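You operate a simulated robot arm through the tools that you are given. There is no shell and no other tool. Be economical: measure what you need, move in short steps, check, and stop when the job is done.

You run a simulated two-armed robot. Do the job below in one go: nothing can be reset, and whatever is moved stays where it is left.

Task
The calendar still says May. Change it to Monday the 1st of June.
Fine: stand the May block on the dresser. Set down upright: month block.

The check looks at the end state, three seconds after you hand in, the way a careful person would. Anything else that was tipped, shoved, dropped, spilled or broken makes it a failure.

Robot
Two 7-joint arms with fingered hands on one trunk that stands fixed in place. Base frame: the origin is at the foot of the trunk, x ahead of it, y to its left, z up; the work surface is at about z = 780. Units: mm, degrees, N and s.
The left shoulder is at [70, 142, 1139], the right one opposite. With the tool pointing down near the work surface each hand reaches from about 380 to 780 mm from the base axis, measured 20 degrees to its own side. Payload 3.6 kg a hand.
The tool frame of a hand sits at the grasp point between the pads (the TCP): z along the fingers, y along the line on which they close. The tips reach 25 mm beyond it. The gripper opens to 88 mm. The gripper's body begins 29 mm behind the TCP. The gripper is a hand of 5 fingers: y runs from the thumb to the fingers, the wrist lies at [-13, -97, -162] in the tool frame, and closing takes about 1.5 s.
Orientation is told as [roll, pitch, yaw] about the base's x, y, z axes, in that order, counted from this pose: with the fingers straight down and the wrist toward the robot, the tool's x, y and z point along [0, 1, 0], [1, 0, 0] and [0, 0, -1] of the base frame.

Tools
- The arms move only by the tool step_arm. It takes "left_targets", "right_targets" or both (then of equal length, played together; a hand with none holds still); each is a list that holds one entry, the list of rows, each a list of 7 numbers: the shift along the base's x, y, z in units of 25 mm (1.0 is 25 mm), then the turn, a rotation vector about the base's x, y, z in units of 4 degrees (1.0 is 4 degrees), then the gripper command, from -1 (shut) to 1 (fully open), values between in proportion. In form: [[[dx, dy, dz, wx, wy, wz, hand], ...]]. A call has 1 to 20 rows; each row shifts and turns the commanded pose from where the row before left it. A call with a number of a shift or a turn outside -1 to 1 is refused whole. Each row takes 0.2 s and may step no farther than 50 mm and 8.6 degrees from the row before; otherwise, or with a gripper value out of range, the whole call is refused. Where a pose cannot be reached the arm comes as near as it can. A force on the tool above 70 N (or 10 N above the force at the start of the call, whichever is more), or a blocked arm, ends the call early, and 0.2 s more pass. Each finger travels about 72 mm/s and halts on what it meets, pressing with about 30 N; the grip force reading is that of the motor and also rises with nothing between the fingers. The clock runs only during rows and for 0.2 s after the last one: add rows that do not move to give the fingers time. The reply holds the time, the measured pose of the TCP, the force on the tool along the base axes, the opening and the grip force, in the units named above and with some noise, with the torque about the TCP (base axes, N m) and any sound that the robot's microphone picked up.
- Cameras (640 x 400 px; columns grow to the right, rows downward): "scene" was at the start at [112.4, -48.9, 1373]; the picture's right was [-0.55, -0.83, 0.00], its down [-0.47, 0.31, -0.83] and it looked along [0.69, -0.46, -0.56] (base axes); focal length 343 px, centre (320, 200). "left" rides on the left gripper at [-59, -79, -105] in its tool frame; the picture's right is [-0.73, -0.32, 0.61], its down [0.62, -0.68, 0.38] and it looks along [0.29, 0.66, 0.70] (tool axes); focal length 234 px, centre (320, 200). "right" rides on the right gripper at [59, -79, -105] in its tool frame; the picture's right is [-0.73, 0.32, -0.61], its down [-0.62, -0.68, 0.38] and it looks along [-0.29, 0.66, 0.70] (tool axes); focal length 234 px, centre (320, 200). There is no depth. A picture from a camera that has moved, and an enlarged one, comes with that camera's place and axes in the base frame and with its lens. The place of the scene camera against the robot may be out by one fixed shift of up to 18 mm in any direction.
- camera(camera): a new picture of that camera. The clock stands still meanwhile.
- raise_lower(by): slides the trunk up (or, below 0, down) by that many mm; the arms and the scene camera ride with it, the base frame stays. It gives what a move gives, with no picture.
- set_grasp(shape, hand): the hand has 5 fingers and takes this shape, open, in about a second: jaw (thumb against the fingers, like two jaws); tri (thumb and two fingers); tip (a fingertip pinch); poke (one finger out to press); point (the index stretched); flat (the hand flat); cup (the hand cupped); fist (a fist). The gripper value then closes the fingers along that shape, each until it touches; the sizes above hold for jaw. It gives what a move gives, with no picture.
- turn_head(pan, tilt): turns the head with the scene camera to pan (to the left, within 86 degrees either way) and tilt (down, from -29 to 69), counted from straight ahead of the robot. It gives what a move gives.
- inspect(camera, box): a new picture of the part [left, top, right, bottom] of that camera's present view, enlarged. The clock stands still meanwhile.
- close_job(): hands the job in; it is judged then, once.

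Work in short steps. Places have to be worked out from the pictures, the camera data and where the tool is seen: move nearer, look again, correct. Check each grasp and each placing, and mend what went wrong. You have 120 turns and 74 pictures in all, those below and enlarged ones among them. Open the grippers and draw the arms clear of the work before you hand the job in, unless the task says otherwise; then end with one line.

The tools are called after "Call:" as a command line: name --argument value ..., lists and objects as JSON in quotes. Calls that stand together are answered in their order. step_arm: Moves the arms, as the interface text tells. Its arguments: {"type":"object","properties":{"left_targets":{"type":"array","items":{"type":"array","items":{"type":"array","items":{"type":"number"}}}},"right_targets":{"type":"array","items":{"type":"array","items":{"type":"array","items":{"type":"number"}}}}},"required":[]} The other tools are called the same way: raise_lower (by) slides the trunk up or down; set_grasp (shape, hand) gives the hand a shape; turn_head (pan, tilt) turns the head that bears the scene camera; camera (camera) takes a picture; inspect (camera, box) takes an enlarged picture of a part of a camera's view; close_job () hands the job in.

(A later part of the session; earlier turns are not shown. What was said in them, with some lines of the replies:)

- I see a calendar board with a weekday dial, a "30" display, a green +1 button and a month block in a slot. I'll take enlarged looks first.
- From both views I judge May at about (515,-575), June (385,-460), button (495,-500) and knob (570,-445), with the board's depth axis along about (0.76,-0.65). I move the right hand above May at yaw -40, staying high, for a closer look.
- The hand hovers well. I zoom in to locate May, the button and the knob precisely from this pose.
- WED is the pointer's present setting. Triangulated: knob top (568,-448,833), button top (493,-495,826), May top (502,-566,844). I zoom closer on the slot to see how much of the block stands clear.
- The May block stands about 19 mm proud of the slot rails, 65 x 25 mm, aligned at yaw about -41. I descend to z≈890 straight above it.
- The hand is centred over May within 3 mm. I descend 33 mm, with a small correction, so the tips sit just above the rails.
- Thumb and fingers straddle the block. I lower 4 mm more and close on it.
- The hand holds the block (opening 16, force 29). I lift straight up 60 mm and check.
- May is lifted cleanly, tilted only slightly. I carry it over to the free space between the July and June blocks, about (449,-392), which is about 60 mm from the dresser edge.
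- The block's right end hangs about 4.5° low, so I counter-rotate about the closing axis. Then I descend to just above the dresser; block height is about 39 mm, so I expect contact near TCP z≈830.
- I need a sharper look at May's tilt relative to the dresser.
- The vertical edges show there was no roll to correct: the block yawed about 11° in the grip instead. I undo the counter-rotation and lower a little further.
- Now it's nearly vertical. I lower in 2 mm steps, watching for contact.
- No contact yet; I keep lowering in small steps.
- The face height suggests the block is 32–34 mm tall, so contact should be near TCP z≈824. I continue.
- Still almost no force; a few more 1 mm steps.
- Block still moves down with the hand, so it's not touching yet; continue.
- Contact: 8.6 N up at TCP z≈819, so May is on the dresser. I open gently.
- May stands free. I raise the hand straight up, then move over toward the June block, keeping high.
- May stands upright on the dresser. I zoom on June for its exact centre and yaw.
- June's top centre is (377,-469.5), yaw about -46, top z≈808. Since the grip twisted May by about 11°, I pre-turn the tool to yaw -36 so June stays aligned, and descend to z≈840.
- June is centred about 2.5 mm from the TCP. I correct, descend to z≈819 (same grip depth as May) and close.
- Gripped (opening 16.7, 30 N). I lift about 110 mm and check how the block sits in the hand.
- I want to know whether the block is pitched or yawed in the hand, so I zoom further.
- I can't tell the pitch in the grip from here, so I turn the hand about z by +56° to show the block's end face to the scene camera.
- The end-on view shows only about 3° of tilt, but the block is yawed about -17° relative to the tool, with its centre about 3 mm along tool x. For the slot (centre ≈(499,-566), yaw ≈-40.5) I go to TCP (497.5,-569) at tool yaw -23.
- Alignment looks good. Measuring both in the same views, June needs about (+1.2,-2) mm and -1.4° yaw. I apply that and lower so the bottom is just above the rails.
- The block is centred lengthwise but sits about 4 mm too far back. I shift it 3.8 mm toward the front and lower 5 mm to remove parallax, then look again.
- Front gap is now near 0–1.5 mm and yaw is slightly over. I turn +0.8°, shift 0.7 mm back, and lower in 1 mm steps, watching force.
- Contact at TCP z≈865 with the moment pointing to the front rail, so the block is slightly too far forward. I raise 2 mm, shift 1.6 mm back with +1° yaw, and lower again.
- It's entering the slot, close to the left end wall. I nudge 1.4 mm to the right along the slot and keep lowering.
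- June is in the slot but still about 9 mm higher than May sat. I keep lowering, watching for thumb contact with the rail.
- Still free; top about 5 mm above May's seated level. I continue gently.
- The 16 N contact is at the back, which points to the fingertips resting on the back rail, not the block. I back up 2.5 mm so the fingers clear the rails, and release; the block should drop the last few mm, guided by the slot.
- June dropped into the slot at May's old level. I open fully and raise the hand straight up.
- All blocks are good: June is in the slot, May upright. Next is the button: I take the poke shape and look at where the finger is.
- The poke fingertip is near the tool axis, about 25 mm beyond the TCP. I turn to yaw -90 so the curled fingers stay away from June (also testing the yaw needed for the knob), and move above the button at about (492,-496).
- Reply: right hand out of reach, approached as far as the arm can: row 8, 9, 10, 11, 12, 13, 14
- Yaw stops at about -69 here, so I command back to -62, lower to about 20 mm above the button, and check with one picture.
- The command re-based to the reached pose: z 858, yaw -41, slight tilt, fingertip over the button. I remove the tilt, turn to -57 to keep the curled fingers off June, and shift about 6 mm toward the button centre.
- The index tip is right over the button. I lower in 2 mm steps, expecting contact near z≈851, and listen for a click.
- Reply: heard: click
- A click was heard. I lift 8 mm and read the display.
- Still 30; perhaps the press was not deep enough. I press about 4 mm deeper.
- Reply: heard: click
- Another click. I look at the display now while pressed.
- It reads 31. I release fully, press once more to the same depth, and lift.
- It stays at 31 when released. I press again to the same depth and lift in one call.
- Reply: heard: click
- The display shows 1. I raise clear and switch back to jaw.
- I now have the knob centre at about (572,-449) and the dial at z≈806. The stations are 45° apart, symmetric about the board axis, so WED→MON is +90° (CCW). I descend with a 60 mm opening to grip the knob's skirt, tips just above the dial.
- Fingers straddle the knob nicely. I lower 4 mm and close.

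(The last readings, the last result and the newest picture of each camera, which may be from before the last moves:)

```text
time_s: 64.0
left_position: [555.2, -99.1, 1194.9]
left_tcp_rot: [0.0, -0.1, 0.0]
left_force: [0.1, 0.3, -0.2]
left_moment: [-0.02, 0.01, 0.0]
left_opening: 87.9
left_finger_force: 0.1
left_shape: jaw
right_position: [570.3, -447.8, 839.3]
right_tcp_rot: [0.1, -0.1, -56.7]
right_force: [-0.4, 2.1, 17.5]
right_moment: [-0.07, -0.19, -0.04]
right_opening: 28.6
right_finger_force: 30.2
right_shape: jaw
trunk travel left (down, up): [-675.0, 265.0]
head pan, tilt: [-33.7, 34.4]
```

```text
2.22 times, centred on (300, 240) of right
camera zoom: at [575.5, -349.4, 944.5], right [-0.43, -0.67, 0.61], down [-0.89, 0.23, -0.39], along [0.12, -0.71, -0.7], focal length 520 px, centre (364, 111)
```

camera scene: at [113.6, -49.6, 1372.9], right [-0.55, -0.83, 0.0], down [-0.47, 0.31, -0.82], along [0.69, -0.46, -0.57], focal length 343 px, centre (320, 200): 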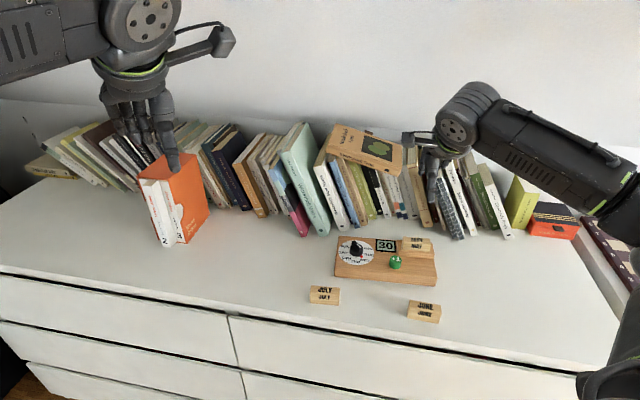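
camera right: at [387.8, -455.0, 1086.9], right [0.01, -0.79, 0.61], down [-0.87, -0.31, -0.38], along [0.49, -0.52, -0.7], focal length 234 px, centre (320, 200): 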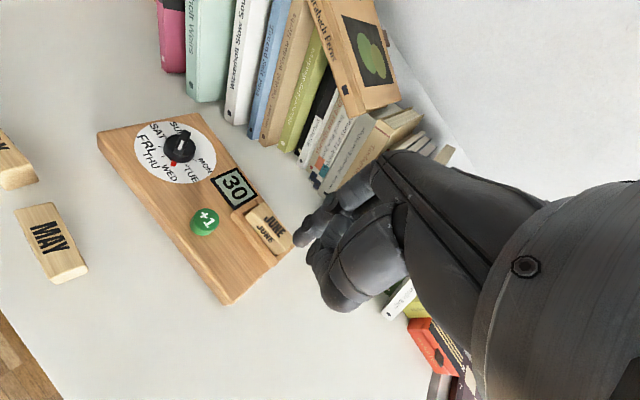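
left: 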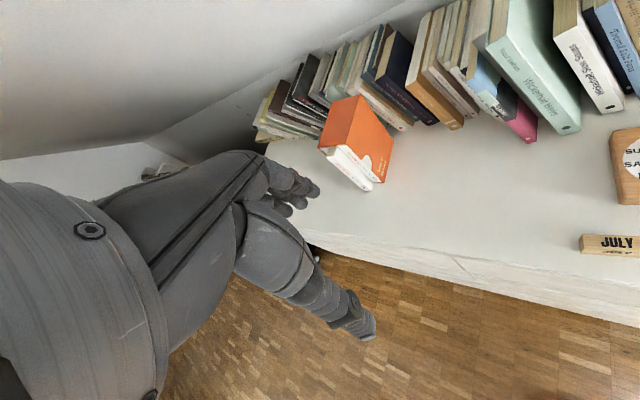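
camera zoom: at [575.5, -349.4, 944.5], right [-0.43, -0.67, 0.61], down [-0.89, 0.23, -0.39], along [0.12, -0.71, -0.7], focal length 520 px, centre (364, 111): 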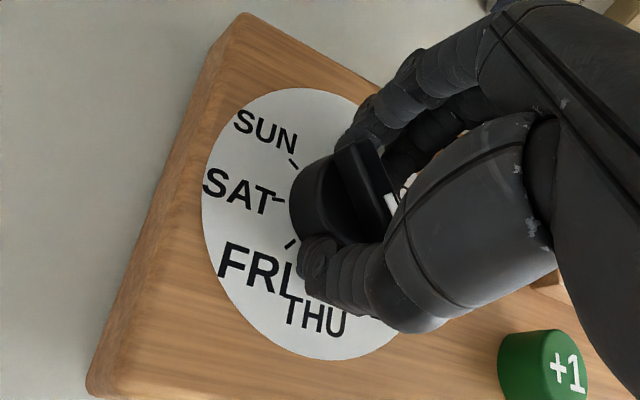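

Gripped (opening 28.6), but the tips press 17 N on the dial, so I raise 3 mm to relieve it, then turn +32° and check.

Call:
step_arm --right_targets '[[[0, 0, 0.12, 0, 0, 0, -1], [0, 0, 0.02, 0, 0, 0, -1], [0, 0, 0, 0, 0, 1, -1], [0, 0, 0, 0, 0, 1, -1], [0, 0, 0, 0, 0, 1, -1], [0, 0, 0, 0, 0, 1, -1], [0, 0, 0, 0, 0, 1, -1], [0, 0, 0, 0, 0, 1, -1], [0, 0, 0, 0, 0, 1, -1], [0, 0, 0, 0, 0, 1, -1], [0, 0, 0, 0, 0, 0, -1]]]'

Call:
inspect --camera "right" --box '[200, 150, 400, 330]'

```text
time_s: 66.4
left_position: [557.8, -103.4, 1192.4]
left_tcp_rot: [-0.1, 0.1, 0.1]
left_force: [-0.7, 0.4, -0.8]
left_moment: [-0.02, 0.03, 0.01]
left_opening: 87.6
left_finger_force: 0.0
left_shape: jaw
right_position: [569.9, -450.5, 840.3]
right_tcp_rot: [0.1, 0.2, -24.6]
right_force: [-2.3, -2.1, 0.5]
right_moment: [-0.02, 0.01, -0.01]
right_opening: 27.9
right_finger_force: 30.2
right_shape: jaw
trunk travel left (down, up): [-675.0, 265.0]
head pan, tilt: [-33.7, 34.4]
```

```text
2.22 times, centred on (300, 240) of right
camera zoom: at [524.1, -364.1, 945.6], right [-0.01, -0.8, 0.61], down [-0.88, -0.28, -0.38], along [0.48, -0.54, -0.7], focal length 520 px, centre (364, 111)
```

zoom: 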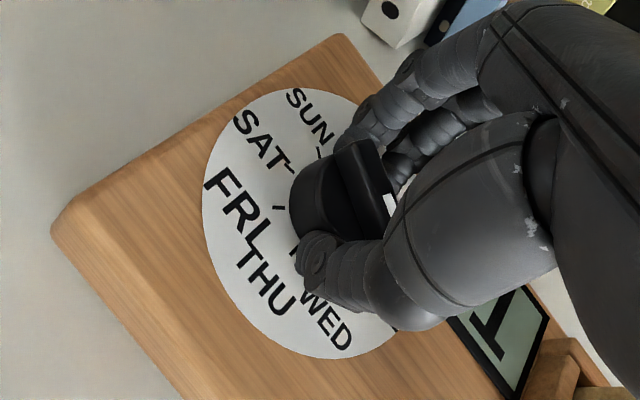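

The knob turns with the hand. I continue the remaining +58° to make +90° in total.

Call:
step_arm --right_targets '[[[0, 0, 0, 0, 0, 1, -1], [0, 0, 0, 0, 0, 1, -1], [0, 0, 0, 0, 0, 1, -1], [0, 0, 0, 0, 0, 1, -1], [0, 0, 0, 0, 0, 1, -1], [0, 0, 0, 0, 0, 1, -1], [0, 0, 0, 0, 0, 1, -1], [0, 0, 0, 0, 0, 1, -1], [0, 0, 0, 0, 0, 1, -1], [0, 0, 0, 0, 0, 1, -1], [0, 0, 0, 0, 0, 1, -1], [0, 0, 0, 0, 0, 1, -1], [0, 0, 0, 0, 0, 1, -1], [0, 0, 0, 0, 0, 1, -1], [0, 0, 0, 0, 0, 0.5, -1], [0, 0, 0, 0, 0, 0, -1]]]'

Call:
inspect --camera "scene" --box '[320, 210, 480, 310]'

```text
time_s: 69.8
left_position: [558.3, -104.2, 1193.1]
left_tcp_rot: [0.1, 0.0, 0.1]
left_force: [0.6, 0.3, -0.4]
left_moment: [0.02, 0.03, -0.01]
left_opening: 87.5
left_finger_force: 0.1
left_shape: jaw
right_position: [572.0, -449.9, 839.1]
right_tcp_rot: [0.1, 0.0, 33.4]
right_force: [0.6, -5.8, 0.7]
right_moment: [-0.06, -0.07, -0.13]
right_opening: 27.1
right_finger_force: 29.8
right_shape: jaw
trunk travel left (down, up): [-675.0, 265.0]
head pan, tilt: [-33.7, 34.4]
```

```text
4.00 times, centred on (400, 260) of scene
camera zoom: at [112.6, -49.8, 1372.9], right [-0.55, -0.83, 0.0], down [-0.47, 0.31, -0.83], along [0.69, -0.46, -0.56], focal length 1371 px, centre (0, -40)
```

zoom: 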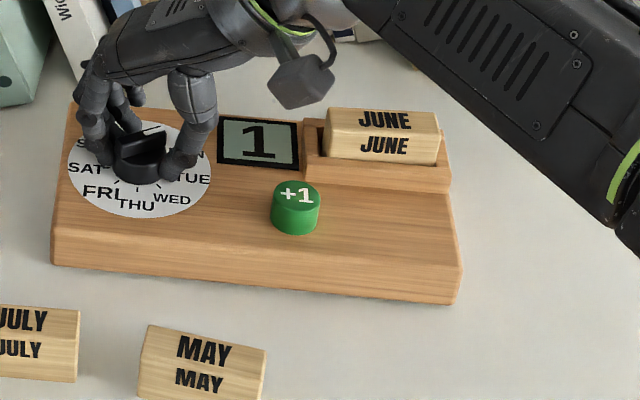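

The board hasn't moved and the knob has turned. I open, raise straight up and check the pointer.

Call:
step_arm --right_targets '[[[0, 0, 0, 0, 0, 0, -0.4], [0, 0, 0, 0, 0, 0, -0.1], [0, 0, 0, 0, 0, 0, 0.2], [0, 0, 0, 0, 0, 0, 0.4], [0, 0, 0.4, 0, 0, 0, 0.4], [0, 0, 0.9, 0, 0, 0, 0.4], [0, 0, 0.9, 0, 0, 0, 0.4], [0, 0, 0.9, 0, 0, 0, 0.4], [0, 0, 0.9, 0, 0, 0, 0.4], [0, 0, 0, 0, 0, 0, 0.4]]]'

Call:
inspect --camera "scene" --box '[330, 230, 380, 270]'

```text
time_s: 72.0
left_position: [558.7, -103.2, 1193.1]
left_tcp_rot: [0.0, 0.0, 0.0]
left_force: [0.6, 0.8, -0.1]
left_moment: [-0.02, -0.01, -0.03]
left_opening: 88.0
left_finger_force: 0.0
left_shape: jaw
right_position: [571.2, -449.0, 940.4]
right_tcp_rot: [0.1, 0.1, 33.5]
right_force: [-0.2, 0.9, 0.1]
right_moment: [0.01, 0.0, -0.02]
right_opening: 61.2
right_finger_force: 0.1
right_shape: jaw
trunk travel left (down, up): [-675.0, 265.0]
head pan, tilt: [-33.7, 34.4]
```

```text
10.00 times, centred on (355, 250) of scene
camera zoom: at [112.6, -49.1, 1373.0], right [-0.55, -0.83, 0.0], down [-0.47, 0.31, -0.83], along [0.69, -0.46, -0.56], focal length 3427 px, centre (-30, -300)
```

zoom: 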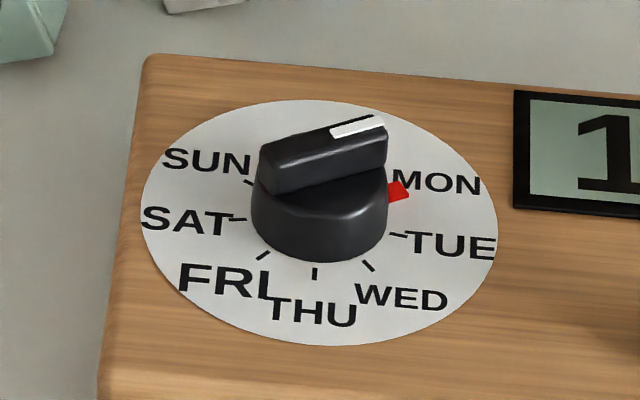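

The pointer sits on MON's mark. I withdraw the right arm up and back, opening the hand.

Call:
step_arm --right_targets '[[[0, 0, 1, 0, 0, 0, 1], [0, 0, 1, 0, 0, 0, 1], [0, 0, 1, 0, 0, 0, 1], [0, 0, 1, 0, 0, 0, 1], [-1, 0, 1, 0, 0, -0.8, 1], [-1, 0, 1, 0, 0, -0.8, 1], [-1, 0, 1, 0, 0, -0.8, 1], [-1, 0, 1, 0, 0, -0.8, 1], [-1, 0, 0.5, 0, 0, -0.8, 1], [-1, 0, 0, 0, 0, -0.8, 1], [-1, 0, 0, 0, 0, -0.8, 1], [-1, 0, 0, 0, 0, -0.8, 1], [-1, 0, 0, 0, 0, -0.8, 1]]]'

Call:
inspect --camera "scene" --box '[290, 210, 470, 330]'

Call:
camera --camera "scene"

```text
time_s: 74.8
left_position: [558.0, -102.0, 1191.8]
left_tcp_rot: [0.1, 0.0, 0.1]
left_force: [-0.6, 0.1, 0.6]
left_moment: [0.0, 0.01, -0.01]
left_opening: 87.8
left_finger_force: 0.0
left_shape: jaw
right_position: [443.6, -430.5, 1137.9]
right_tcp_rot: [0.0, 0.1, 4.5]
right_force: [-0.1, 0.9, -0.8]
right_moment: [0.0, 0.0, 0.02]
right_opening: 87.9
right_finger_force: 0.1
right_shape: jaw
right hand out of reach, approached as far as the arm can: row 10, 11, 12, 13
trunk travel left (down, up): [-675.0, 265.0]
head pan, tilt: [-33.7, 34.4]
```

```text
3.33 times, centred on (380, 270) of scene
camera zoom: at [111.9, -48.3, 1373.1], right [-0.55, -0.83, 0.0], down [-0.47, 0.31, -0.83], along [0.69, -0.46, -0.56], focal length 1142 px, centre (120, -33)
```

zoom: 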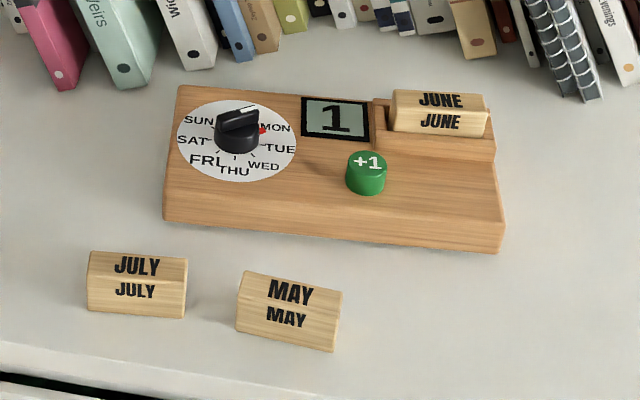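

```text
5 pictures are left
camera scene: at [111.9, -48.3, 1373.1], right [-0.55, -0.83, 0.0], down [-0.47, 0.31, -0.83], along [0.69, -0.46, -0.56], focal length 343 px, centre (320, 200)
```

scene: 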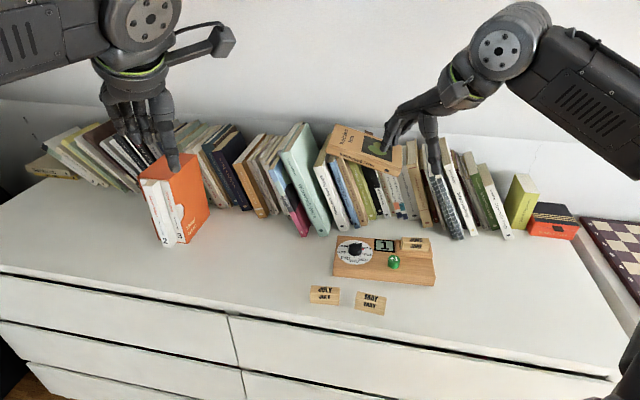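

Everything stands as wanted. One last close look at June's seating.

Call:
inspect --camera "scene" --box '[390, 228, 446, 263]'

```text
11.43 times, centred on (418, 246) of scene
camera zoom: at [111.9, -48.3, 1373.1], right [-0.55, -0.83, 0.0], down [-0.47, 0.31, -0.83], along [0.69, -0.46, -0.56], focal length 3917 px, centre (-800, -320)
```

zoom: 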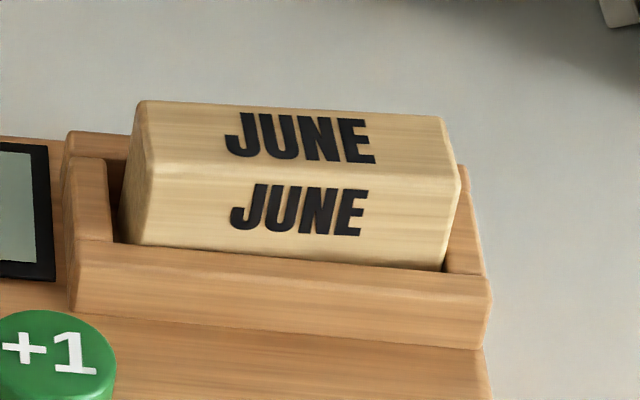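

June is seated just as May was, the date reads 1, the dial points to MON, and both arms are clear and open. I hand the job in.

Call:
close_job

```text
The job is handed in.
```

The calendar now reads Monday, 1 June, and the May block stands upright on the dresser; turning the dial shifted the calendar base by about 2–3 mm.
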